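You operate a simulated robot arm through the tools that you are given. There is no shell and no other tool.

Carry out the task below with a simulated two-armed robot. There is one attempt and no reset: what you move stays moved.

TASK
Put the teal sugar tester on the silver two-dot drip tray. Then screw the cap back on the one-dot bottle. Then take the pale-patched medium mandarin and put it in the blue crate. Do these in the order given. Set down upright: teal sugar tester.

Only the result counts: the job must be done as asked and must still hold three seconds after the hand-in. Knocking over, shifting, dropping, spilling or breaking anything else fails it. Lids that push on must go on centred and level and be pressed home; caps that screw on are set level and turned clockwise until they are tight.

THE ROBOT
Two 7-joint arms with two-finger parallel grippers on one trunk, on a base that drives. Base frame: it is fixed to the floor where the robot stands at the start and does not move with it; the origin is under the middle of the robot, x ahead of it, y to its left, z up. Readings come in mm, rad, newtons and seconds.
The left shoulder is at the start at [60, 143, 876], the right one opposite. With the tool pointing down near the work surface each hand reaches from about 320 to 740 mm from the robot's upright axis, wherever it stands, measured 20 degrees to its own side. Places, roughly: blue crate [-1250, -2750, 250]; one-dot bottle [-1000, -2250, 750]; pale-patched medium mandarin (7x7x6 cm) [-2200, -900, 700]; teal sugar tester [-2000, -3500, 750]; two-dot drip tray [-2250, -3750, 750]. Payload 1.57 kg a hand.
The TCP of each hand is the grasp point between the finger pads, 30 mm short of the fingertips. In the tool frame z runs along the fingers and y along their closing line. Largest opening 110 mm; finger width 24, thickness 12; the body of the gripper, 48 by 112 mm, starts 78 mm behind the TCP.
Orientation is told as [roll, pitch, yaw] about the base's x, y, z axes, in that order, counted from this pose: with the fingers straight down and closing along the base's y, the tool's x points along the base's -x, its y along +y and its z along -z.

THE INTERFACE
- The arms move only by the tool send_rows. It takes "left_commands", "right_commands" or both (then of equal length, played together; a hand with none holds still); each is a list of rows, each an object (a shift or turn left out is 0, a gripper value left out holds the last) with "turn": the turn, a rotation vector about the tool's x, y, z in rad, a list of three; "travel": the shift along the tool's x, y, z in mm, a list of three; "gripper": the opening, from 0 (shut) to 1 (fully open). In form: [{"turn": [wx, wy, wz], "travel": [dx, dy, dz], "gripper": gripper}, ...]. A call has 1 to 20 rows; each row shifts and turns the commanded pose from where the row before left it, along the tool's axes as they then stand. A row lasts 0.2 s, in which the tool goes at most 50 mm and 0.15 rad; a call with a longer step from one row to the next is refused whole, and so is a gripper value outside its range. Where a pose cannot be reached the arm comes as near as it can. A force on the tool above 40 N (or 10 N above the force at the start of the call, whichever is more), or a blocked arm, ends the call early, and 0.2 s more pass. The fingers move at their own pace (about 45 mm/s each) and stop on an object; they squeeze with about 29 N. The grip force told is the motor's: it shows also when the fingers shut on nothing. Time passes only in rows, and 0.2 s behind the last, so rows that do not move let the fingers close. It gives the time, the measured TCP pose, the force on the tool (base axes), the opening and the grip force at its end, in the units of the frame above (readings bear some noise), with the torque about the TCP (base axes, N m) and any sound that the robot's microphone picked up.
- Cameras (640 x 400 px; columns grow to the right, rows downward): "scene" is now at [56.7, -3.9, 1503.3]; the picture's right is [-0.03, -1.00, 0.00], its down [-0.60, 0.02, -0.80] and it looks along [0.80, -0.02, -0.60] (base axes); focal length 275 px, centre (320, 200). "left" rides on the left gripper at [70, -16, -141] in its tool frame; the picture's right is [0.23, 0.97, 0.00], its down [-0.86, 0.20, -0.48] and it looks along [-0.47, 0.11, 0.88] (tool axes); focal length 222 px, centre (320, 200). "right" rides on the right gripper at [70, 16, -141] in its tool frame; the picture's right is [-0.23, 0.97, 0.00], its down [-0.86, -0.20, -0.48] and it looks along [-0.47, -0.11, 0.88] (tool axes); focal length 222 px, centre (320, 200). There is no depth. A picture from a camera that has moved, and an enlarged one, comes with that camera's place and axes in the base frame and with its lens.
- snapshot(camera): a new picture of that camera. The clock stands still meanwhile.
- lift_body(by): slides the trunk up (or, below 0, down) by that many mm; the arms and the scene camera ride with it, the base frame stays. It gives what a move gives, with no picture.
- drive_base(legs): drives the robot by 1 to 6 legs, each [ahead, left, turn to the left] in mm, mm and rad, along the robot's own axes; the way and the turn of a leg run together, so that a leg with both is an arc; at most 1500 mm and 3.142 rad a leg. The arms and the cameras ride along, it lands a little off, and it stops where it bumps. It gives what a move gives.
- head_to(pan, tilt): turns the head with the scene camera to pan (to the left, within 1.501 rad either way) and tilt (down, from -0.506 to 1.204), counted from straight ahead of the robot. It gives what a move gives.
- zoom(camera, box): a new picture of the part [left, top, right, bottom] of that camera's present view, enlarged. The clock stands still meanwhile.
- close_job(): hands the job in; it is judged then, once.

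Nothing tells you exact positions but the pictures and the camera data. Unless the task says otherwise, let go and move clear before handing in.

The tools are called after "Call:" as a command line: name --argument value ..., lists and objects as JSON in quotes. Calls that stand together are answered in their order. send_rows: Moves the arms, as the interface text tells. Its arguments: {"type":"object","properties":{"left_commands":{"type":"array"},"right_commands":{"type":"array"}},"required":[]} The other tools are called the same way: lift_body (by) slides the trunk up or down; drive_base (legs) drives the base; head_to (pan, tilt) turns the head that bears the scene camera; snapshot (camera) takes a picture; zoom (camera, box) takes an enlarged picture of a part of a camera's view; close_job () hands the job in.

At the start:

```text
t: 0.0
left_tcp_pos: [437.6, 144.7, 989.2]
left_tcp_rot: [0.0, -0.001, 0.0]
left_ft_force: [0.3, 0.2, 0.5]
left_moment: [0.01, 0.01, 0.0]
left_width: 110.3
left_grip_force: 0.0
right_tcp_pos: [437.0, -145.4, 968.8]
right_tcp_rot: [-0.001, 0.0, 0.001]
right_ft_force: [0.0, -0.9, -0.2]
right_moment: [-0.03, 0.0, 0.01]
right_width: 110.4
right_grip_force: 0.0
trunk travel left (down, up): [-475.0, 115.0]
robot x, y, heading: [0.6, 4.2, -0.003]
head pan, tilt: [-0.028, 0.641]
```

scene: 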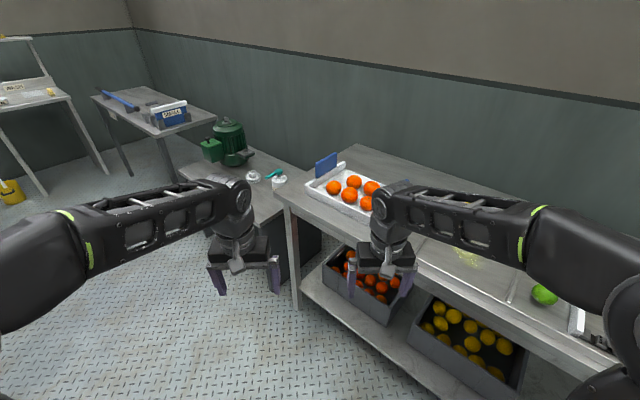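
right: 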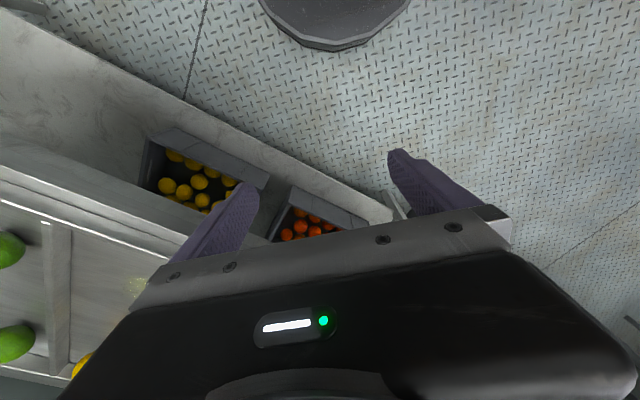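
left: 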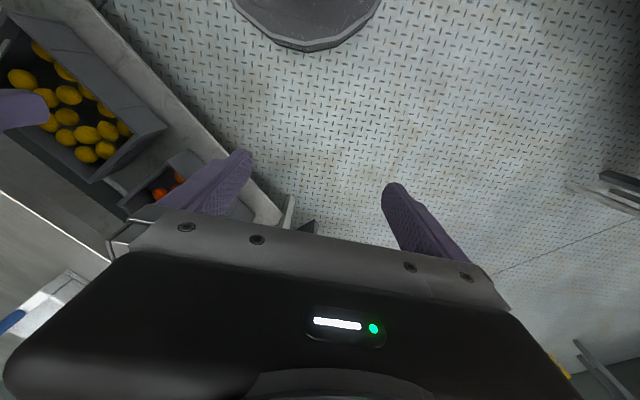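

I see a fruit bench ahead of me, but all the task's places lie behind and to the right of the robot. I look around with the head first to learn the room.

Call:
head_to --pan -1.5 --tilt 0.45

Call:
snapshot --camera "scene"

Call:
head_to --pan 1.5 --tilt 0.45

Call:
snapshot --camera "scene"

```text
t: 1.6
left_tcp_pos: [439.4, 144.6, 989.0]
left_tcp_rot: [-0.001, 0.0, 0.001]
left_ft_force: [0.1, 0.0, -0.3]
left_moment: [-0.01, -0.03, 0.0]
left_width: 110.1
left_grip_force: 0.0
right_tcp_pos: [436.5, -145.8, 966.4]
right_tcp_rot: [0.001, 0.0, 0.0]
right_ft_force: [0.2, 0.0, -0.6]
right_moment: [0.02, 0.0, 0.0]
right_width: 110.1
right_grip_force: 0.1
trunk travel left (down, up): [-475.0, 115.0]
robot x, y, heading: [-2.2, -0.8, -0.002]
head pan, tilt: [-1.499, 0.45]
```

```text
taken
camera scene: at [-23.7, -93.1, 1520.4], right [-1.0, -0.07, 0.0], down [-0.03, 0.43, -0.9], along [0.06, -0.9, -0.44], focal length 275 px, centre (320, 200)
```

scene: 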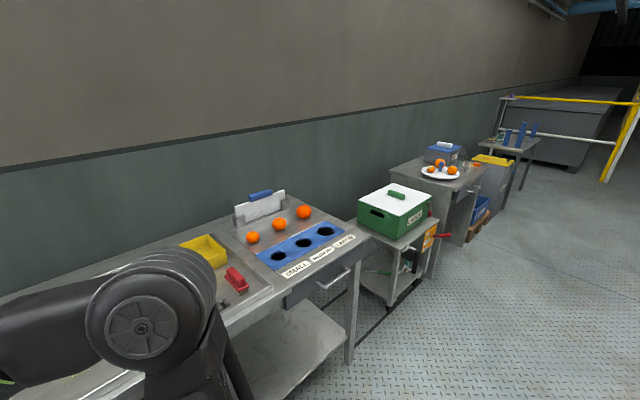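

```text
t: 4.2
left_tcp_pos: [438.4, 144.8, 988.3]
left_tcp_rot: [-0.001, -0.001, 0.001]
left_ft_force: [0.1, 0.5, 0.7]
left_moment: [0.02, -0.01, -0.01]
left_width: 110.2
left_grip_force: 0.0
right_tcp_pos: [438.0, -146.4, 968.0]
right_tcp_rot: [-0.001, 0.0, 0.0]
right_ft_force: [0.2, -0.2, 0.0]
right_moment: [0.0, 0.01, -0.03]
right_width: 110.0
right_grip_force: 0.0
trunk travel left (down, up): [-475.0, 115.0]
robot x, y, heading: [-1.6, 3.2, 0.002]
head pan, tilt: [1.499, 0.45]
```

```text
taken
camera scene: at [-23.8, 90.3, 1520.4], right [1.0, -0.07, 0.0], down [-0.03, -0.43, -0.9], along [0.06, 0.9, -0.44], focal length 275 px, centre (320, 200)
```

scene: 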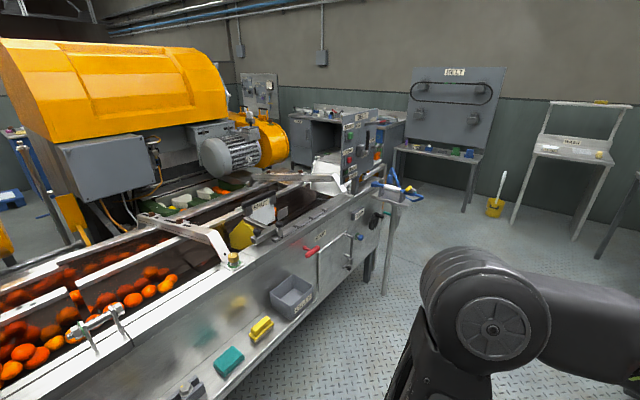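

The right-hand wall carries a row of stations: a bench, a green-box stand, the plate-and-bottle table, a blue crate on a low pallet and a far table with blue items. I turn in place towards them for a clearer look.

Call:
drive_base --legs '[[0, 0, -2.1]]'

Call:
head_to --pan 0 --tilt 0.35

Call:
snapshot --camera "scene"

Call:
head_to --pan -1.1 --tilt 0.35

Call:
snapshot --camera "scene"

```text
t: 9.6
left_tcp_pos: [-103.3, -449.1, 989.1]
left_tcp_rot: [0.0, -0.001, -2.114]
left_ft_force: [1.0, 0.6, -0.8]
left_moment: [0.02, 0.03, -0.01]
left_width: 109.9
left_grip_force: 0.0
right_tcp_pos: [-351.9, -298.9, 967.1]
right_tcp_rot: [-0.002, 0.002, -2.115]
right_ft_force: [0.1, -0.5, 0.2]
right_moment: [0.01, -0.01, 0.01]
right_width: 109.9
right_grip_force: 0.0
trunk travel left (down, up): [-475.0, 115.0]
robot x, y, heading: [-3.5, -1.0, -2.114]
head pan, tilt: [1.499, 0.45]
```

```text
t: 11.2
left_tcp_pos: [-104.1, -449.2, 988.4]
left_tcp_rot: [-0.001, -0.001, -2.115]
left_ft_force: [-0.2, -0.4, 0.3]
left_moment: [-0.02, 0.0, -0.02]
left_width: 110.1
left_grip_force: 0.0
right_tcp_pos: [-351.5, -298.4, 968.7]
right_tcp_rot: [0.001, -0.001, -2.116]
right_ft_force: [-0.1, -0.1, 0.1]
right_moment: [-0.02, -0.01, -0.01]
right_width: 109.9
right_grip_force: 0.1
trunk travel left (down, up): [-475.0, 115.0]
robot x, y, heading: [-0.4, -0.4, -2.116]
head pan, tilt: [0.0, 0.351]
```

```text
taken
camera scene: at [-33.2, -55.5, 1529.6], right [-0.86, 0.52, 0.0], down [0.18, 0.29, -0.94], along [-0.49, -0.8, -0.34], focal length 275 px, centre (320, 200)
```

scene: 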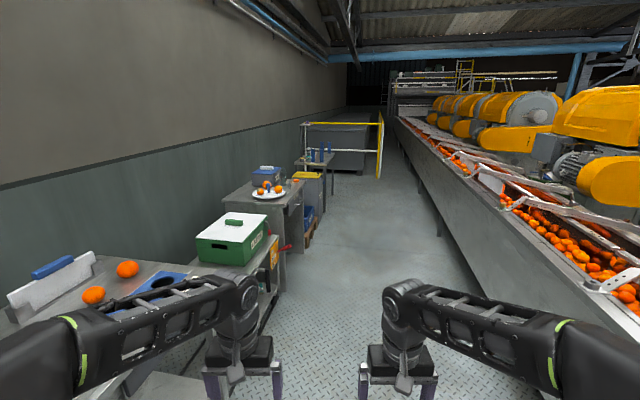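

```text
t: 12.6
left_tcp_pos: [-103.3, -450.8, 988.9]
left_tcp_rot: [0.0, 0.001, -2.116]
left_ft_force: [-0.8, -0.5, 0.5]
left_moment: [0.03, -0.05, -0.03]
left_width: 109.9
left_grip_force: 0.1
right_tcp_pos: [-352.4, -299.6, 967.9]
right_tcp_rot: [0.0, 0.0, -2.115]
right_ft_force: [0.6, -0.1, 0.3]
right_moment: [0.0, 0.0, 0.04]
right_width: 110.1
right_grip_force: 0.1
trunk travel left (down, up): [-475.0, 115.0]
robot x, y, heading: [-1.2, 3.0, -2.114]
head pan, tilt: [-1.1, 0.351]
```

```text
taken
camera scene: at [-77.9, 30.9, 1529.7], right [0.07, 1.0, 0.0], down [0.34, -0.02, -0.94], along [-0.94, 0.07, -0.34], focal length 275 px, centre (320, 200)
```

scene: 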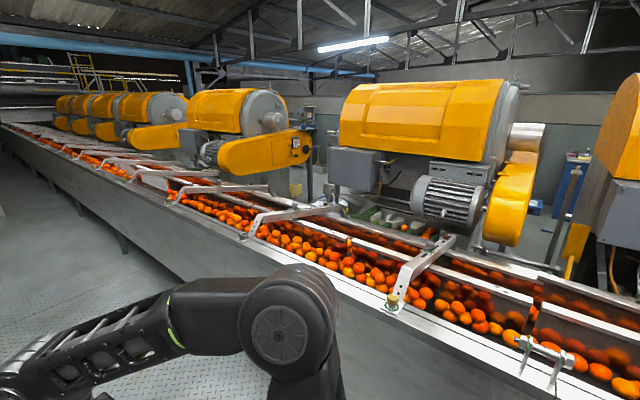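

The lane between the tables on the left and the conveyor on the right runs at about heading -2.29. I turn along it and drive ahead, keeping to its middle.

Call:
drive_base --legs '[[0, 0, -0.18], [1300, -80, 0]]'

Call:
head_to --pan 0.4 --tilt 0.45

Call:
snapshot --camera "scene"

Call:
head_to --pan -0.8 --tilt 0.45

Call:
snapshot --camera "scene"

```text
t: 19.8
left_tcp_pos: [-1127.7, -1335.3, 989.6]
left_tcp_rot: [-0.001, 0.0, -2.321]
left_ft_force: [-1.0, 0.8, 0.2]
left_moment: [0.01, 0.0, -0.01]
left_width: 110.0
left_grip_force: 0.1
right_tcp_pos: [-1340.2, -1136.9, 965.8]
right_tcp_rot: [-0.001, -0.002, -2.321]
right_ft_force: [-0.9, 0.7, -0.4]
right_moment: [0.04, -0.01, 0.01]
right_width: 110.0
right_grip_force: 0.1
trunk travel left (down, up): [-475.0, 115.0]
robot x, y, heading: [-934.4, -913.4, -2.323]
head pan, tilt: [-1.1, 0.351]
```

```text
t: 21.4
left_tcp_pos: [-1126.9, -1334.7, 989.8]
left_tcp_rot: [0.001, 0.0, -2.319]
left_ft_force: [-0.4, 0.1, 0.6]
left_moment: [-0.01, -0.01, 0.03]
left_width: 109.9
left_grip_force: 0.1
right_tcp_pos: [-1340.3, -1136.8, 968.2]
right_tcp_rot: [0.0, 0.002, -2.319]
right_ft_force: [0.2, -0.3, 0.3]
right_moment: [0.0, -0.02, -0.01]
right_width: 109.8
right_grip_force: 0.0
trunk travel left (down, up): [-475.0, 115.0]
robot x, y, heading: [-935.6, -915.6, -2.318]
head pan, tilt: [0.4, 0.45]
```

```text
taken
camera scene: at [-946.8, -981.8, 1520.4], right [-0.94, 0.34, 0.0], down [0.15, 0.41, -0.9], along [-0.31, -0.85, -0.44], focal length 275 px, centre (320, 200)
```

scene: 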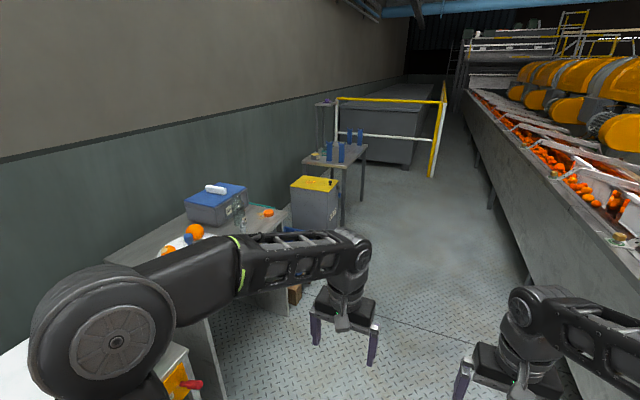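

```text
t: 22.8
left_tcp_pos: [-1127.3, -1334.7, 989.6]
left_tcp_rot: [0.0, 0.0, -2.32]
left_ft_force: [-0.4, -0.4, 0.4]
left_moment: [0.01, 0.03, -0.02]
left_width: 109.8
left_grip_force: 0.2
right_tcp_pos: [-1340.1, -1136.9, 968.1]
right_tcp_rot: [0.0, -0.001, -2.321]
right_ft_force: [0.2, 0.2, 0.9]
right_moment: [0.0, -0.01, 0.05]
right_width: 110.1
right_grip_force: 0.0
trunk travel left (down, up): [-475.0, 115.0]
robot x, y, heading: [-933.5, -914.7, -2.322]
head pan, tilt: [-0.799, 0.45]
```

```text
taken
camera scene: at [-1007.2, -897.6, 1520.4], right [-0.02, 1.0, 0.0], down [0.44, 0.01, -0.9], along [-0.9, -0.02, -0.44], focal length 275 px, centre (320, 200)
```

scene: 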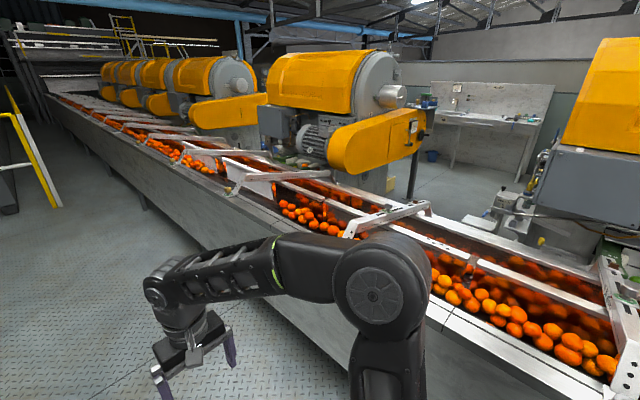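

I see the far table with the blue upright items ahead left, past the yellow-lidded bin. I drive on along the lane and look at it closer.

Call:
drive_base --legs '[[1450, 0, 0]]'

Call:
head_to --pan 0.6 --tilt 0.5

Call:
snapshot --camera "scene"

```text
t: 30.1
left_tcp_pos: [-2111.8, -2415.5, 989.1]
left_tcp_rot: [0.003, -0.001, -2.309]
left_ft_force: [0.6, 0.1, -0.6]
left_moment: [0.01, 0.0, -0.02]
left_width: 110.0
left_grip_force: 0.1
right_tcp_pos: [-2327.0, -2220.7, 967.4]
right_tcp_rot: [0.001, 0.001, -2.306]
right_ft_force: [0.4, 1.2, -0.7]
right_moment: [-0.01, -0.02, 0.0]
right_width: 110.1
right_grip_force: 0.0
trunk travel left (down, up): [-475.0, 115.0]
robot x, y, heading: [-1923.3, -1992.8, -2.307]
head pan, tilt: [-0.799, 0.45]
```

```text
t: 31.6
left_tcp_pos: [-2112.5, -2416.8, 990.1]
left_tcp_rot: [0.0, 0.001, -2.306]
left_ft_force: [0.1, 0.9, 0.3]
left_moment: [0.01, -0.03, -0.01]
left_width: 109.9
left_grip_force: 0.0
right_tcp_pos: [-2327.3, -2220.2, 968.3]
right_tcp_rot: [0.0, 0.001, -2.308]
right_ft_force: [0.2, -0.3, 0.6]
right_moment: [0.0, -0.03, 0.02]
right_width: 110.1
right_grip_force: 0.0
trunk travel left (down, up): [-475.0, 115.0]
robot x, y, heading: [-1924.4, -1993.2, -2.311]
head pan, tilt: [0.6, 0.499]
```

```text
taken
camera scene: at [-1917.8, -2063.3, 1516.0], right [-0.99, 0.14, 0.0], down [0.07, 0.47, -0.88], along [-0.12, -0.87, -0.48], focal length 275 px, centre (320, 200)
```

scene: 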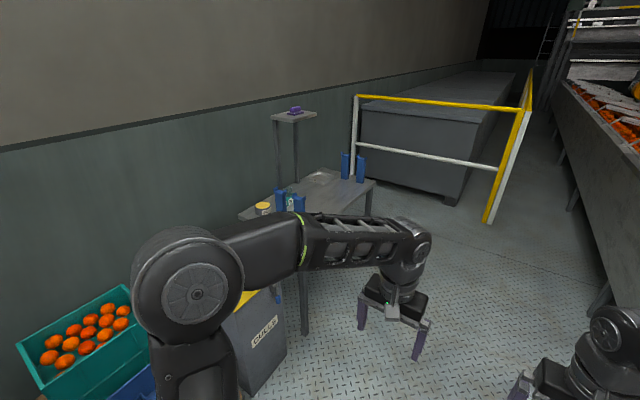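

Call:
zoom --camera "scene" --box '[230, 90, 390, 250]'

```text
2.50 times, centred on (310, 170) of scene
camera zoom: at [-1917.8, -2063.3, 1516.0], right [-0.99, 0.14, 0.0], down [0.07, 0.47, -0.88], along [-0.12, -0.87, -0.48], focal length 688 px, centre (345, 275)
```

zoom: 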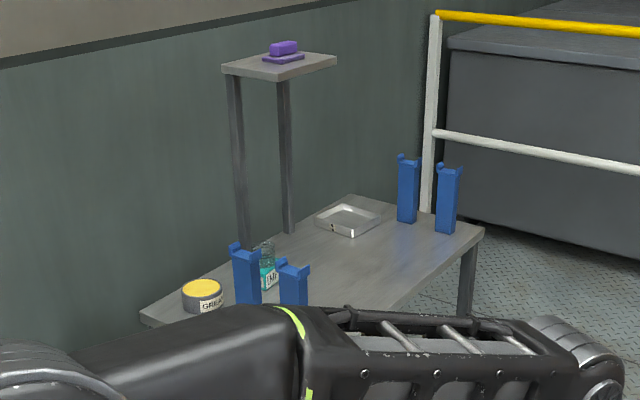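

The tray stands at the back right of that table, the teal tester appears to be behind a pair of blue posts at its left. I drive level with the table and turn to face it.

Call:
drive_base --legs '[[1200, 0, 0], [0, 0, 1.56]]'

Call:
head_to --pan 0 --tilt 0.6

Call:
snapshot --camera "scene"

```text
t: 41.5
left_tcp_pos: [-2333.5, -3081.7, 989.5]
left_tcp_rot: [0.0, 0.001, -0.792]
left_ft_force: [-0.9, 0.2, -0.5]
left_moment: [-0.01, -0.03, -0.02]
left_width: 110.1
left_grip_force: 0.0
right_tcp_pos: [-2540.9, -3285.5, 968.5]
right_tcp_rot: [-0.001, 0.0, -0.792]
right_ft_force: [-0.1, 0.5, 0.2]
right_moment: [0.01, -0.01, 0.0]
right_width: 110.4
right_grip_force: 0.0
trunk travel left (down, up): [-475.0, 115.0]
robot x, y, heading: [-2739.0, -2872.2, -0.792]
head pan, tilt: [0.6, 0.499]
```

```text
t: 42.5
left_tcp_pos: [-2334.0, -3081.5, 989.4]
left_tcp_rot: [0.001, 0.0, -0.792]
left_ft_force: [-0.2, 0.3, 0.2]
left_moment: [-0.03, -0.01, 0.02]
left_width: 109.8
left_grip_force: 0.1
right_tcp_pos: [-2541.0, -3285.0, 969.1]
right_tcp_rot: [0.001, 0.0, -0.792]
right_ft_force: [0.1, 0.3, -0.1]
right_moment: [-0.03, 0.03, 0.03]
right_width: 110.0
right_grip_force: 0.0
trunk travel left (down, up): [-475.0, 115.0]
robot x, y, heading: [-2744.6, -2868.2, -0.793]
head pan, tilt: [0.0, 0.6]
```

```text
taken
camera scene: at [-2703.1, -2913.5, 1506.9], right [-0.71, -0.7, 0.0], down [-0.4, 0.4, -0.83], along [0.58, -0.59, -0.56], focal length 275 px, centre (320, 200)
```

scene: 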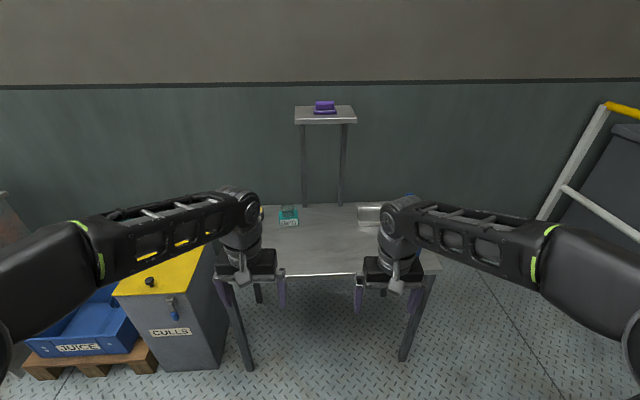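

Call:
zoom --camera "scene" --box '[200, 90, 460, 290]'

Call:
snapshot --camera "left"

Call:
snapshot --camera "right"

```text
2.00 times, centred on (330, 190) of scene
camera zoom: at [-2703.1, -2913.5, 1506.9], right [-0.71, -0.7, 0.0], down [-0.4, 0.4, -0.83], along [0.58, -0.59, -0.56], focal length 550 px, centre (300, 220)
```

zoom: 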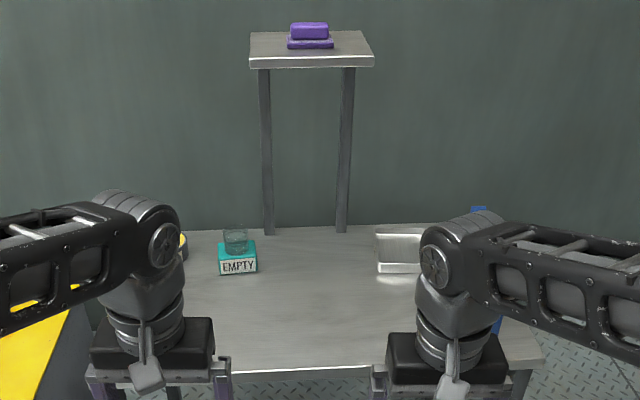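

```text
taken
camera left: at [-2393.4, -3042.4, 1129.8], right [0.53, 0.85, 0.0], down [0.74, -0.47, 0.48], along [0.4, -0.26, -0.88], focal length 222 px, centre (320, 200)
```

left: 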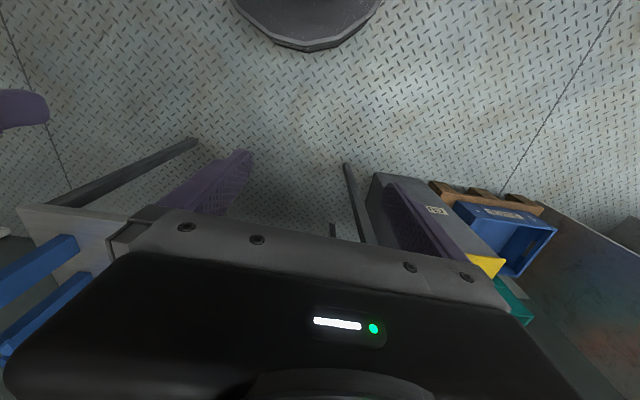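

```text
taken
camera right: at [-2577.9, -3223.6, 1108.7], right [0.85, 0.52, 0.0], down [0.46, -0.75, 0.48], along [0.25, -0.41, -0.88], focal length 222 px, centre (320, 200)
```

right: 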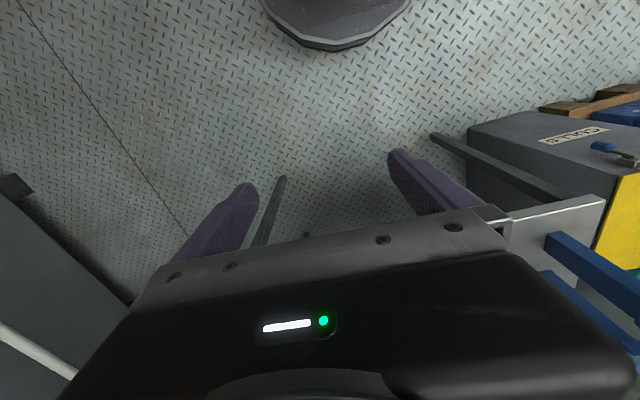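

The tester (teal, labelled, with glass on top) and the tray are partly hidden by my arms. I spread the hands apart to see the table.

Call:
send_rows --left_commands '[{"travel": [0, 45, 0]}, {"travel": [0, 45, 0]}, {"travel": [0, 45, 0]}, {"travel": [0, 45, 0]}, {"travel": [0, 45, 0]}]' --right_commands '[{"travel": [0, -45, 0]}, {"travel": [0, -45, 0]}, {"travel": [0, -45, 0]}, {"travel": [0, -45, 0]}, {"travel": [0, -45, 0]}]'

Call:
zoom --camera "scene" --box '[200, 120, 460, 290]'

Call:
zoom --camera "scene" --box '[250, 180, 330, 240]'

Call:
zoom --camera "scene" --box '[340, 180, 440, 250]'

```text
t: 43.6
left_tcp_pos: [-2175.5, -2921.6, 987.5]
left_tcp_rot: [-0.001, 0.0, -0.794]
left_ft_force: [-0.2, 0.0, -0.3]
left_moment: [0.01, 0.04, 0.0]
left_width: 109.7
left_grip_force: 0.1
right_tcp_pos: [-2699.8, -3441.0, 967.7]
right_tcp_rot: [0.0, 0.0, -0.792]
right_ft_force: [0.1, 0.0, 0.0]
right_moment: [0.02, 0.02, -0.02]
right_width: 110.2
right_grip_force: 0.1
trunk travel left (down, up): [-475.0, 115.0]
robot x, y, heading: [-2744.2, -2869.8, -0.797]
head pan, tilt: [0.0, 0.6]
```

```text
2.35 times, centred on (330, 205) of scene
camera zoom: at [-2703.1, -2913.7, 1506.9], right [-0.71, -0.7, 0.0], down [-0.4, 0.4, -0.82], along [0.58, -0.59, -0.57], focal length 648 px, centre (296, 188)
```

zoom: 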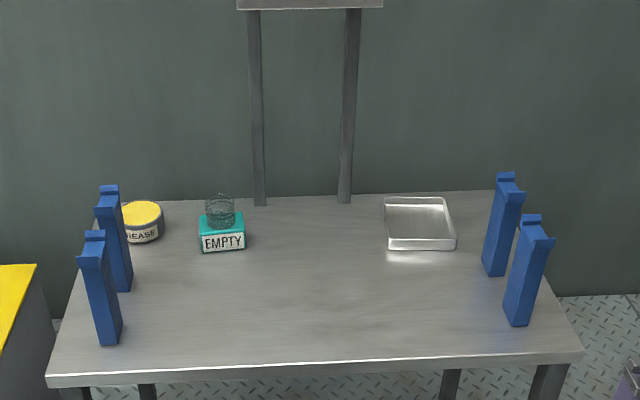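

```text
6.67 times, centred on (290, 210) of scene
camera zoom: at [-2703.1, -2913.7, 1506.9], right [-0.71, -0.7, 0.0], down [-0.4, 0.4, -0.82], along [0.58, -0.59, -0.57], focal length 1835 px, centre (520, 133)
```

zoom: 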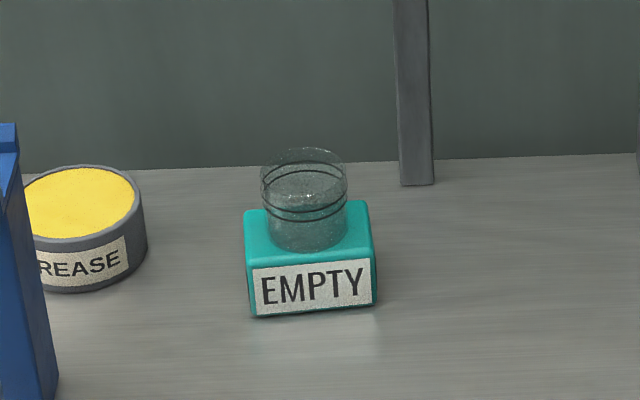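

```text
5.71 times, centred on (390, 215) of scene
camera zoom: at [-2703.1, -2913.7, 1506.9], right [-0.71, -0.7, 0.0], down [-0.4, 0.4, -0.82], along [0.58, -0.59, -0.57], focal length 1573 px, centre (-80, 114)
```

zoom: 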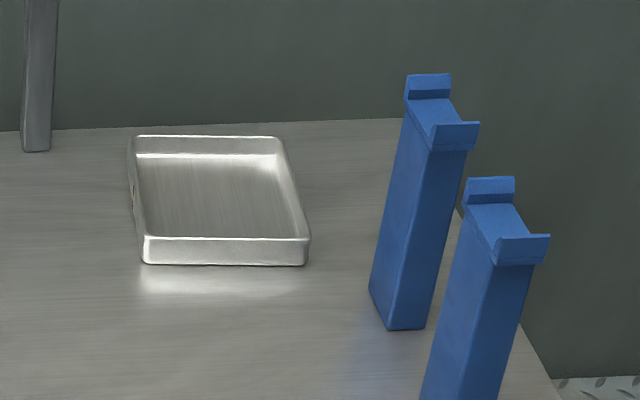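

The teal tester is a teal box (~80 mm wide, ~45 mm tall) with a glass cup on top, at about [-1965, -3474]; the tray is at about [-2186, -3772]. The blue posts reach z≈935, so I raise both hands first, then drive up to the table.

Call:
send_rows --left_commands '[{"travel": [0, 0, -45]}, {"travel": [0, 0, -45]}, {"travel": [0, 0, -45]}, {"travel": [0, 0, -45]}]' --right_commands '[{"travel": [0, 0, -45]}, {"travel": [0, 0, -45]}, {"travel": [0, 0, -45]}, {"travel": [0, 0, -45]}]'

Call:
drive_base --legs '[[390, 80, 0]]'

Call:
snapshot --camera "scene"

Call:
head_to --pan 0 --tilt 0.9

Call:
snapshot --camera "scene"

```text
t: 44.6
left_tcp_pos: [-2174.7, -2924.1, 1043.7]
left_tcp_rot: [-0.001, -0.001, -0.794]
left_ft_force: [-0.3, -0.4, 0.6]
left_moment: [0.0, -0.01, 0.01]
left_width: 110.0
left_grip_force: 0.1
left hand out of reach, approached as far as the arm can: row 2, 3, 4
right_tcp_pos: [-2695.8, -3452.8, 1046.0]
right_tcp_rot: [-0.001, 0.0, -0.792]
right_ft_force: [-0.8, -0.3, -0.2]
right_moment: [0.0, 0.02, 0.0]
right_width: 110.2
right_grip_force: 0.0
right hand out of reach, approached as far as the arm can: row 2, 3, 4
trunk travel left (down, up): [-475.0, 115.0]
robot x, y, heading: [-2739.7, -2872.9, -0.794]
head pan, tilt: [0.0, 0.6]
```

```text
t: 47.1
left_tcp_pos: [-1841.1, -3143.0, 1042.6]
left_tcp_rot: [-0.003, -0.002, -0.789]
left_ft_force: [0.5, 0.4, -1.2]
left_moment: [0.0, 0.01, -0.01]
left_width: 110.0
left_grip_force: 0.1
right_tcp_pos: [-2360.8, -3674.1, 1045.2]
right_tcp_rot: [0.0, 0.001, -0.788]
right_ft_force: [0.0, -0.5, 0.0]
right_moment: [-0.02, 0.01, 0.02]
right_width: 109.8
right_grip_force: 0.0
trunk travel left (down, up): [-475.0, 115.0]
robot x, y, heading: [-2411.2, -3094.2, -0.787]
head pan, tilt: [0.0, 0.6]
```

```text
taken
camera scene: at [-2369.0, -3135.9, 1506.8], right [-0.71, -0.7, 0.0], down [-0.4, 0.4, -0.82], along [0.58, -0.59, -0.57], focal length 275 px, centre (320, 200)
```

scene: 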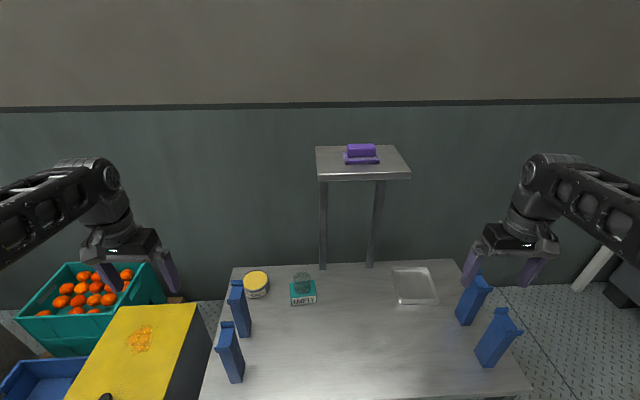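

```text
t: 48.0
left_tcp_pos: [-1842.6, -3142.5, 1044.9]
left_tcp_rot: [0.0, 0.0, -0.788]
left_ft_force: [0.2, -0.7, -0.4]
left_moment: [0.02, -0.01, -0.02]
left_width: 109.8
left_grip_force: 0.1
right_tcp_pos: [-2360.5, -3672.9, 1045.8]
right_tcp_rot: [0.001, -0.001, -0.788]
right_ft_force: [-0.1, 0.5, -0.7]
right_moment: [-0.03, 0.0, -0.02]
right_width: 110.0
right_grip_force: 0.1
trunk travel left (down, up): [-475.0, 115.0]
robot x, y, heading: [-2409.5, -3091.1, -0.786]
head pan, tilt: [0.0, 0.901]
```

```text
taken
camera scene: at [-2378.8, -3126.4, 1482.2], right [-0.71, -0.7, 0.0], down [-0.55, 0.56, -0.62], along [0.44, -0.44, -0.78], focal length 275 px, centre (320, 200)
```

scene: 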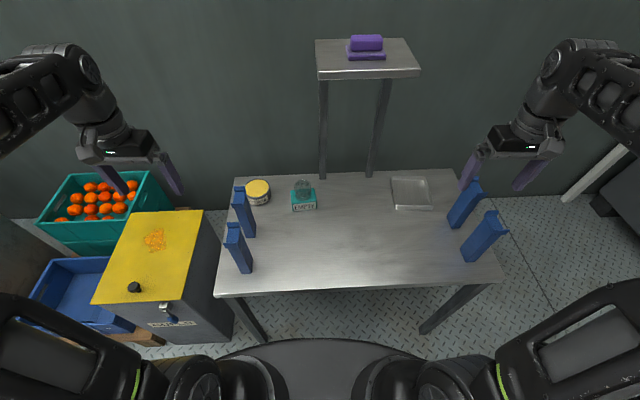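

Call:
zoom --camera "scene" --box '[270, 160, 350, 220]'

Call:
zoom --camera "scene" --box '[370, 160, 450, 220]'

```text
6.67 times, centred on (310, 190) of scene
camera zoom: at [-2378.8, -3126.4, 1482.2], right [-0.71, -0.7, 0.0], down [-0.55, 0.56, -0.62], along [0.44, -0.44, -0.78], focal length 1835 px, centre (387, 267)
```

zoom: 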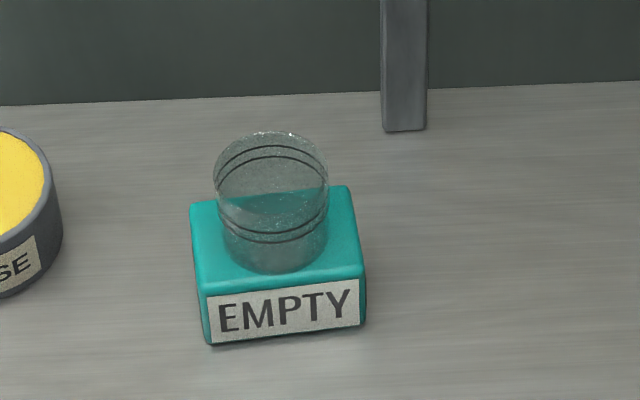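

```text
6.67 times, centred on (410, 190) of scene
camera zoom: at [-2378.8, -3126.4, 1482.2], right [-0.71, -0.7, 0.0], down [-0.55, 0.56, -0.62], along [0.44, -0.44, -0.78], focal length 1835 px, centre (-280, 267)
```

zoom: 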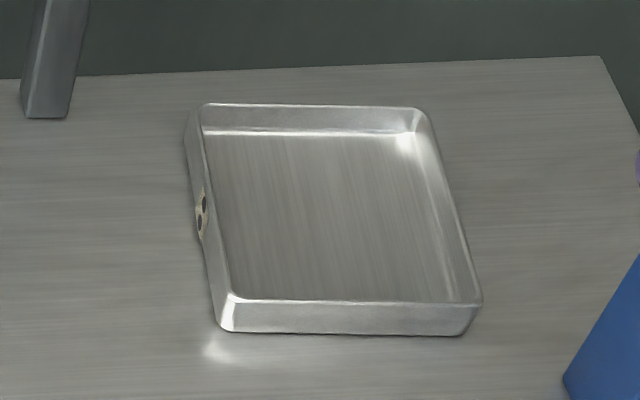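

The tester's box sits at about [-1926, -3500], table top z≈722, box top z≈767, yaw about -0.645; the tray is about 120 mm square centred near [-2161, -3801]. I bring the right hand left at height and turn it so that the fingers close over the box's depth (front/back).

Call:
send_rows --right_commands '[{"travel": [0, 42, 0]}, {"travel": [0, 42, 0]}, {"travel": [0, 42, 0]}, {"travel": [0, 42, 0]}, {"travel": [0, 42, 0]}, {"travel": [0, 42, 0]}, {"travel": [0, 42, 0]}, {"travel": [0, 42, 0]}, {"travel": [0, 42, 0]}, {"travel": [0, 42, 0]}, {"turn": [0, 0, 0.143]}, {"turn": [0, 0, 0.143]}, {"turn": [0, 0, 0.143]}, {"turn": [0, 0, 0.143]}, {"turn": [0, 0, 0.143]}, {"turn": [0, 0, 0.143]}, {"turn": [0, 0, 0.143]}, {"turn": [0, 0, 0.143]}, {"turn": [0, 0, 0.143]}, {"turn": [0, 0, 0.143]}]'

Call:
snapshot --camera "right"

Call:
snapshot --camera "scene"

```text
t: 52.1
left_tcp_pos: [-1842.1, -3143.2, 1044.6]
left_tcp_rot: [-0.001, 0.001, -0.79]
left_ft_force: [0.8, -0.6, 0.3]
left_moment: [0.03, -0.01, -0.04]
left_width: 110.1
left_grip_force: 0.0
right_tcp_pos: [-2062.8, -3378.8, 1046.6]
right_tcp_rot: [0.001, -0.001, -2.223]
right_ft_force: [-0.1, -0.4, -0.5]
right_moment: [0.03, -0.02, 0.02]
right_width: 109.9
right_grip_force: 0.0
trunk travel left (down, up): [-475.0, 115.0]
robot x, y, heading: [-2408.6, -3093.0, -0.79]
head pan, tilt: [0.0, 0.901]
```

```text
taken
camera right: at [-2007.3, -3332.4, 1187.2], right [0.64, -0.77, 0.0], down [-0.68, -0.56, 0.48], along [-0.37, -0.31, -0.88], focal length 222 px, centre (320, 200)
```

right: 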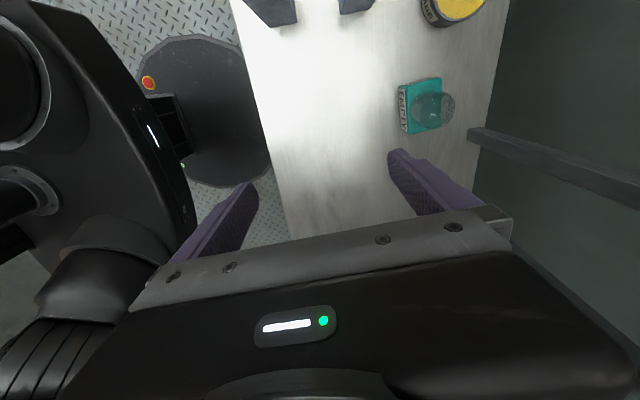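

```text
taken
camera scene: at [-2378.8, -3126.2, 1482.1], right [-0.71, -0.7, 0.0], down [-0.55, 0.56, -0.62], along [0.44, -0.44, -0.78], focal length 275 px, centre (320, 200)
```

scene: 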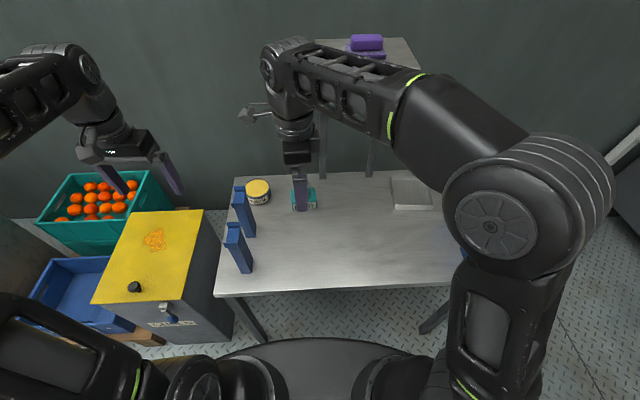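

Call:
zoom --camera "right" --box '[370, 50, 490, 150]'

```text
4.00 times, centred on (430, 100) of right
camera zoom: at [-2007.3, -3332.4, 1187.2], right [0.64, -0.77, 0.0], down [-0.68, -0.56, 0.48], along [-0.37, -0.31, -0.88], focal length 888 px, centre (-120, 600)
```

zoom: 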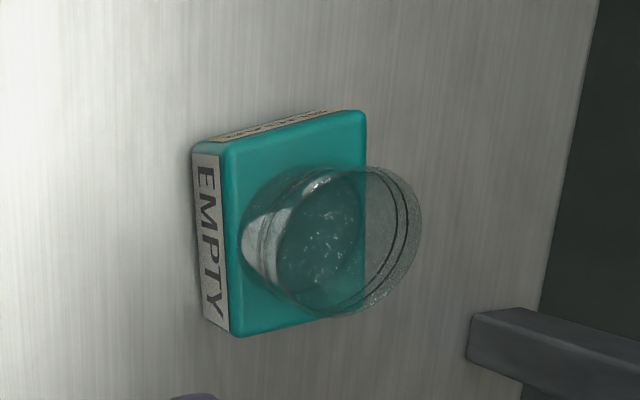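

Both views agree on the tester (centre [-1926, -3500], yaw -0.647, glass top z≈828). I lower the hand first at this nearer spot, then move it out over the tester.

Call:
send_rows --right_commands '[{"travel": [0, 0, 35]}, {"travel": [0, 0, 35]}, {"travel": [0, 0, 35]}, {"travel": [0, 0, 35]}, {"travel": [-3.4, 45.5, 0]}, {"travel": [-3.4, 45.5, 0]}, {"travel": [-3.4, 45.5, 0]}, {"travel": [-3.4, 45.5, 0]}, {}]'

Call:
snapshot --camera "right"

Call:
snapshot --camera "scene"

```text
t: 54.1
left_tcp_pos: [-1841.4, -3144.0, 1043.9]
left_tcp_rot: [-0.001, 0.001, -0.789]
left_ft_force: [0.1, -0.4, -0.4]
left_moment: [0.01, -0.02, 0.0]
left_width: 110.4
left_grip_force: 0.1
right_tcp_pos: [-1940.3, -3483.9, 906.1]
right_tcp_rot: [-0.003, 0.001, -2.218]
right_ft_force: [0.0, 0.1, -0.6]
right_moment: [0.0, 0.02, 0.01]
right_width: 110.1
right_grip_force: 0.0
right hand out of reach, approached as far as the arm can: row 8
trunk travel left (down, up): [-475.0, 115.0]
robot x, y, heading: [-2409.6, -3092.2, -0.784]
head pan, tilt: [0.0, 0.901]
```

```text
taken
camera right: at [-1885.1, -3438.4, 1046.6], right [0.64, -0.77, 0.0], down [-0.67, -0.56, 0.48], along [-0.37, -0.31, -0.88], focal length 222 px, centre (320, 200)
```

right: 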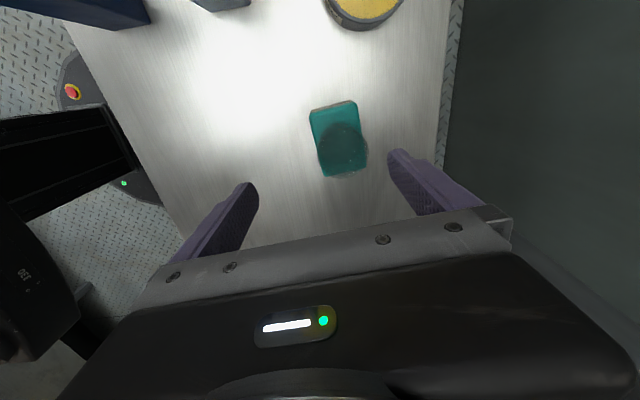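

```text
taken
camera scene: at [-2378.3, -3126.6, 1482.1], right [-0.71, -0.7, 0.0], down [-0.55, 0.56, -0.62], along [0.44, -0.44, -0.78], focal length 275 px, centre (320, 200)
```

scene: 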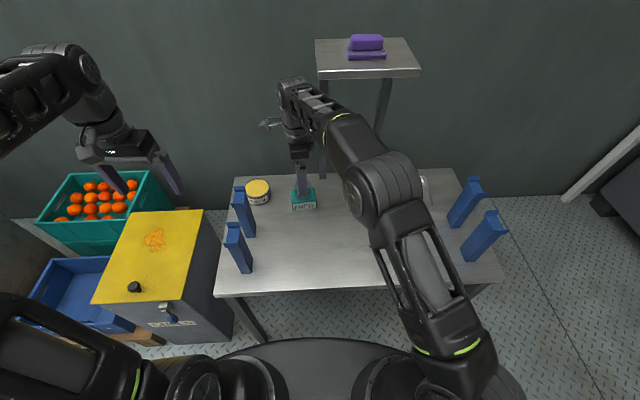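

The hand falls ~20 mm short, so I pull it back a little and drive the base 75 mm closer to the table.

Call:
send_rows --right_commands '[{"travel": [0, -45, 0]}, {"travel": [0, -45, 0]}, {"travel": [0, -10, 0]}]'

Call:
drive_base --legs '[[75, 0, 0]]'

Call:
snapshot --camera "right"

Call:
snapshot --camera "scene"

```text
t: 55.0
left_tcp_pos: [-1842.8, -3142.5, 1044.4]
left_tcp_rot: [0.0, -0.001, -0.788]
left_ft_force: [-0.7, 0.1, -0.9]
left_moment: [-0.01, -0.02, 0.04]
left_width: 110.0
left_grip_force: 0.0
right_tcp_pos: [-2021.5, -3424.7, 907.6]
right_tcp_rot: [0.002, -0.001, -2.218]
right_ft_force: [-0.7, -0.2, 0.3]
right_moment: [-0.01, 0.02, 0.0]
right_width: 110.0
right_grip_force: 0.1
trunk travel left (down, up): [-475.0, 115.0]
robot x, y, heading: [-2412.1, -3093.9, -0.793]
head pan, tilt: [0.0, 0.901]
```

```text
t: 56.0
left_tcp_pos: [-1788.3, -3198.0, 1042.4]
left_tcp_rot: [0.001, 0.002, -0.79]
left_ft_force: [0.2, -0.9, -0.5]
left_moment: [0.0, 0.06, 0.01]
left_width: 110.0
left_grip_force: 0.1
right_tcp_pos: [-1967.6, -3477.5, 906.9]
right_tcp_rot: [-0.001, 0.001, -2.219]
right_ft_force: [0.7, -0.5, -0.2]
right_moment: [0.01, 0.02, 0.02]
right_width: 110.3
right_grip_force: 0.0
trunk travel left (down, up): [-475.0, 115.0]
robot x, y, heading: [-2353.7, -3146.3, -0.789]
head pan, tilt: [0.0, 0.901]
```

```text
taken
camera right: at [-1912.9, -3432.4, 1047.9], right [0.64, -0.77, 0.0], down [-0.67, -0.56, 0.48], along [-0.37, -0.31, -0.88], focal length 222 px, centre (320, 200)
```

right: 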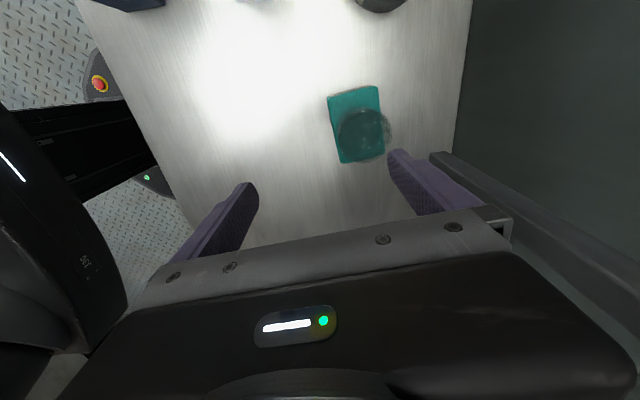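

```text
taken
camera scene: at [-2324.7, -3180.7, 1482.0], right [-0.71, -0.7, 0.0], down [-0.55, 0.56, -0.62], along [0.44, -0.44, -0.78], focal length 275 px, centre (320, 200)
```

scene: 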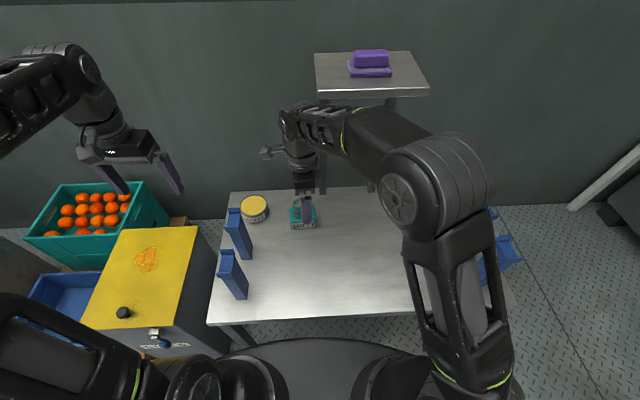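

Call:
zoom --camera "right" --box '[300, 60, 420, 180]'

```text
3.33 times, centred on (360, 120) of right
camera zoom: at [-1912.9, -3432.4, 1047.9], right [0.64, -0.77, 0.0], down [-0.67, -0.56, 0.48], along [-0.37, -0.31, -0.88], focal length 740 px, centre (187, 467)
```

zoom: 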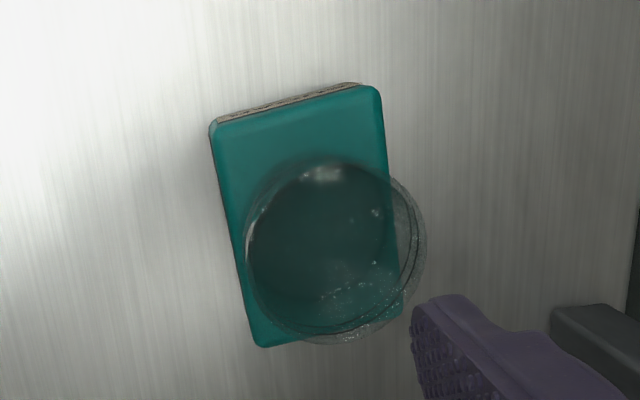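

The close view gives the box centre at [-1925, -3501], matching. I move over it, then descend to TCP z≈768 so the tips straddle the teal box below the glass.

Call:
send_rows --right_commands '[{"travel": [3.5, 24, 0]}, {"travel": [3.5, 24.2, 0]}, {"travel": [0, 0, 20]}, {"travel": [0, 0, 20]}, {"travel": [0, 0, 20]}, {}]'

Call:
snapshot --camera "right"

Call:
snapshot --camera "scene"

```text
t: 57.4
left_tcp_pos: [-1790.2, -3196.1, 1043.9]
left_tcp_rot: [0.0, -0.001, -0.791]
left_ft_force: [0.3, 0.3, 0.5]
left_moment: [0.01, -0.06, 0.02]
left_width: 109.8
left_grip_force: 0.0
right_tcp_pos: [-1926.7, -3502.4, 848.4]
right_tcp_rot: [0.0, -0.001, -2.218]
right_ft_force: [-0.2, 0.7, 0.0]
right_moment: [-0.01, 0.03, -0.01]
right_width: 109.9
right_grip_force: 0.0
trunk travel left (down, up): [-475.0, 115.0]
robot x, y, heading: [-2358.5, -3144.9, -0.79]
head pan, tilt: [0.0, 0.901]
```

```text
taken
camera right: at [-1871.1, -3456.3, 989.5], right [0.64, -0.77, 0.0], down [-0.68, -0.56, 0.48], along [-0.37, -0.31, -0.88], focal length 222 px, centre (320, 200)
```

right: 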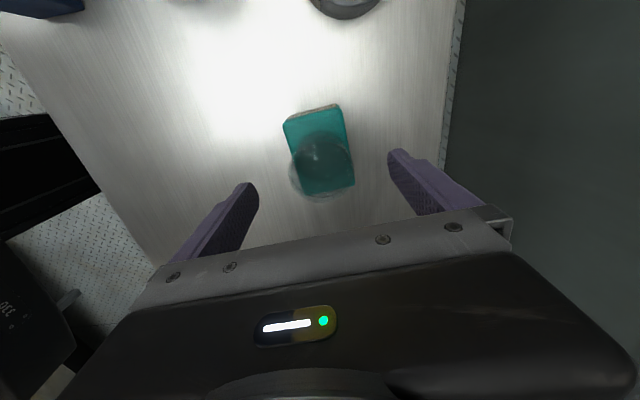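

```text
taken
camera scene: at [-2326.0, -3179.5, 1482.1], right [-0.71, -0.7, 0.0], down [-0.55, 0.56, -0.62], along [0.44, -0.44, -0.78], focal length 275 px, centre (320, 200)
```

scene: 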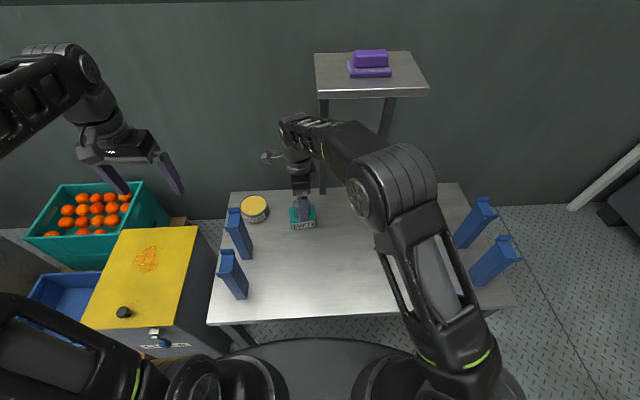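

Call:
send_rows --right_commands '[{"travel": [0, 0, 20]}, {"travel": [0, 0, 20]}, {"travel": [0, 0, 20]}, {"travel": [0, 0, 20]}, {}]'

Call:
snapshot --camera "right"

```text
t: 58.6
left_tcp_pos: [-1788.4, -3197.3, 1044.3]
left_tcp_rot: [-0.002, -0.001, -0.789]
left_ft_force: [-0.2, -0.8, -0.2]
left_moment: [-0.01, -0.02, -0.01]
left_width: 110.0
left_grip_force: 0.0
right_tcp_pos: [-1925.5, -3500.9, 767.4]
right_tcp_rot: [-0.001, 0.0, -2.218]
right_ft_force: [0.3, -0.4, 0.1]
right_moment: [-0.01, 0.01, 0.03]
right_width: 110.0
right_grip_force: 0.0
trunk travel left (down, up): [-475.0, 115.0]
robot x, y, heading: [-2357.5, -3144.3, -0.795]
head pan, tilt: [0.0, 0.901]
```

```text
taken
camera right: at [-1870.2, -3455.1, 908.2], right [0.64, -0.77, 0.0], down [-0.68, -0.56, 0.48], along [-0.37, -0.31, -0.88], focal length 222 px, centre (320, 200)
```

right: 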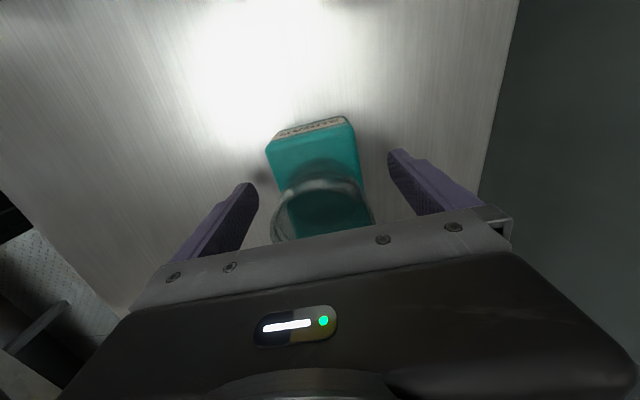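

The box lies centred between the fingers. I close on it.

Call:
send_rows --right_commands '[{"gripper": 0.4}, {"gripper": 0.4}, {"gripper": 0.4}, {"gripper": 0.4}, {"gripper": 0.4}, {"gripper": 0.4}, {"gripper": 0.4}]'

Call:
zoom --camera "right" --box '[200, 80, 440, 240]'

```text
t: 60.2
left_tcp_pos: [-1788.7, -3196.0, 1044.6]
left_tcp_rot: [-0.001, 0.001, -0.791]
left_ft_force: [-0.8, 0.3, 0.1]
left_moment: [0.04, 0.02, 0.0]
left_width: 110.1
left_grip_force: 0.1
right_tcp_pos: [-1925.1, -3500.2, 767.8]
right_tcp_rot: [-0.001, 0.001, -2.217]
right_ft_force: [0.2, -0.2, 0.7]
right_moment: [0.0, 0.03, 0.04]
right_width: 59.4
right_grip_force: 29.2
trunk travel left (down, up): [-475.0, 115.0]
robot x, y, heading: [-2357.1, -3143.1, -0.787]
head pan, tilt: [0.0, 0.901]
```

```text
2.50 times, centred on (320, 160) of right
camera zoom: at [-1870.2, -3455.2, 908.5], right [0.64, -0.77, 0.0], down [-0.68, -0.56, 0.48], along [-0.37, -0.31, -0.88], focal length 555 px, centre (320, 300)
```

zoom: 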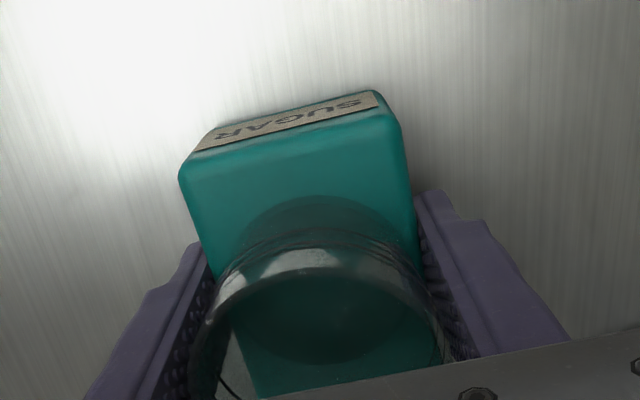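

The tester is held (59 mm). I lift it a little, draw it back, align it with the tray and carry it sideways low under the shelf's level.

Call:
send_rows --right_commands '[{"travel": [0, 0, -12]}, {"travel": [0, 0, -18]}, {"travel": [0, 0, -18]}, {"travel": [0, -30, 0]}, {"travel": [0, -30, 0]}, {"travel": [0, -30, 0]}, {"turn": [0, 0, 0.085]}, {"turn": [0, 0, 0.085]}, {"travel": [-30, 0, 0]}, {"travel": [-36, 0, 0]}, {"travel": [-40, 0, 0]}, {"travel": [-40, 0, 0]}, {"travel": [-40, 0, 0]}, {"travel": [-40, 0, 0]}, {"travel": [-40, 0, 0]}, {"travel": [-40, 0, 0]}, {"travel": [-36, 0, 0]}, {"travel": [-24, 0, 0]}, {}]'

Call:
snapshot --camera "right"

Call:
snapshot --camera "scene"

```text
t: 64.2
left_tcp_pos: [-1790.1, -3195.3, 1045.2]
left_tcp_rot: [0.002, 0.0, -0.788]
left_ft_force: [0.4, -0.7, 0.2]
left_moment: [-0.01, 0.0, -0.01]
left_width: 109.9
left_grip_force: 0.2
right_tcp_pos: [-2264.1, -3696.5, 817.5]
right_tcp_rot: [0.0, 0.001, -2.387]
right_ft_force: [0.7, 0.3, -0.8]
right_moment: [0.0, -0.01, -0.03]
right_width: 59.5
right_grip_force: 29.6
trunk travel left (down, up): [-475.0, 115.0]
robot x, y, heading: [-2358.2, -3141.0, -0.79]
head pan, tilt: [0.0, 0.901]
```

```text
taken
camera right: at [-2202.3, -3661.1, 957.5], right [0.5, -0.87, 0.0], down [-0.76, -0.44, 0.48], along [-0.41, -0.24, -0.88], focal length 222 px, centre (320, 200)
```

right: 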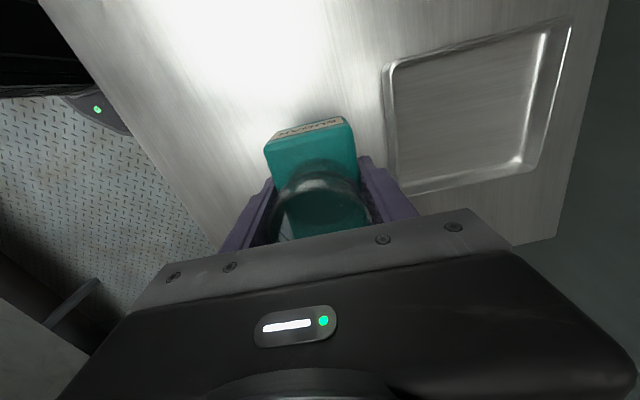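

```text
taken
camera scene: at [-2325.8, -3179.6, 1482.1], right [-0.71, -0.7, 0.0], down [-0.55, 0.56, -0.62], along [0.44, -0.44, -0.78], focal length 275 px, centre (320, 200)
```

scene: 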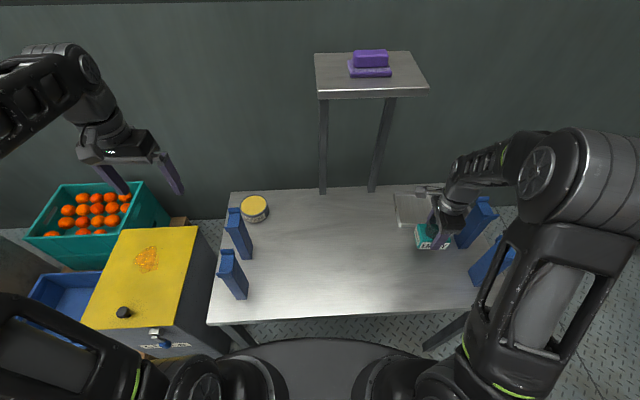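

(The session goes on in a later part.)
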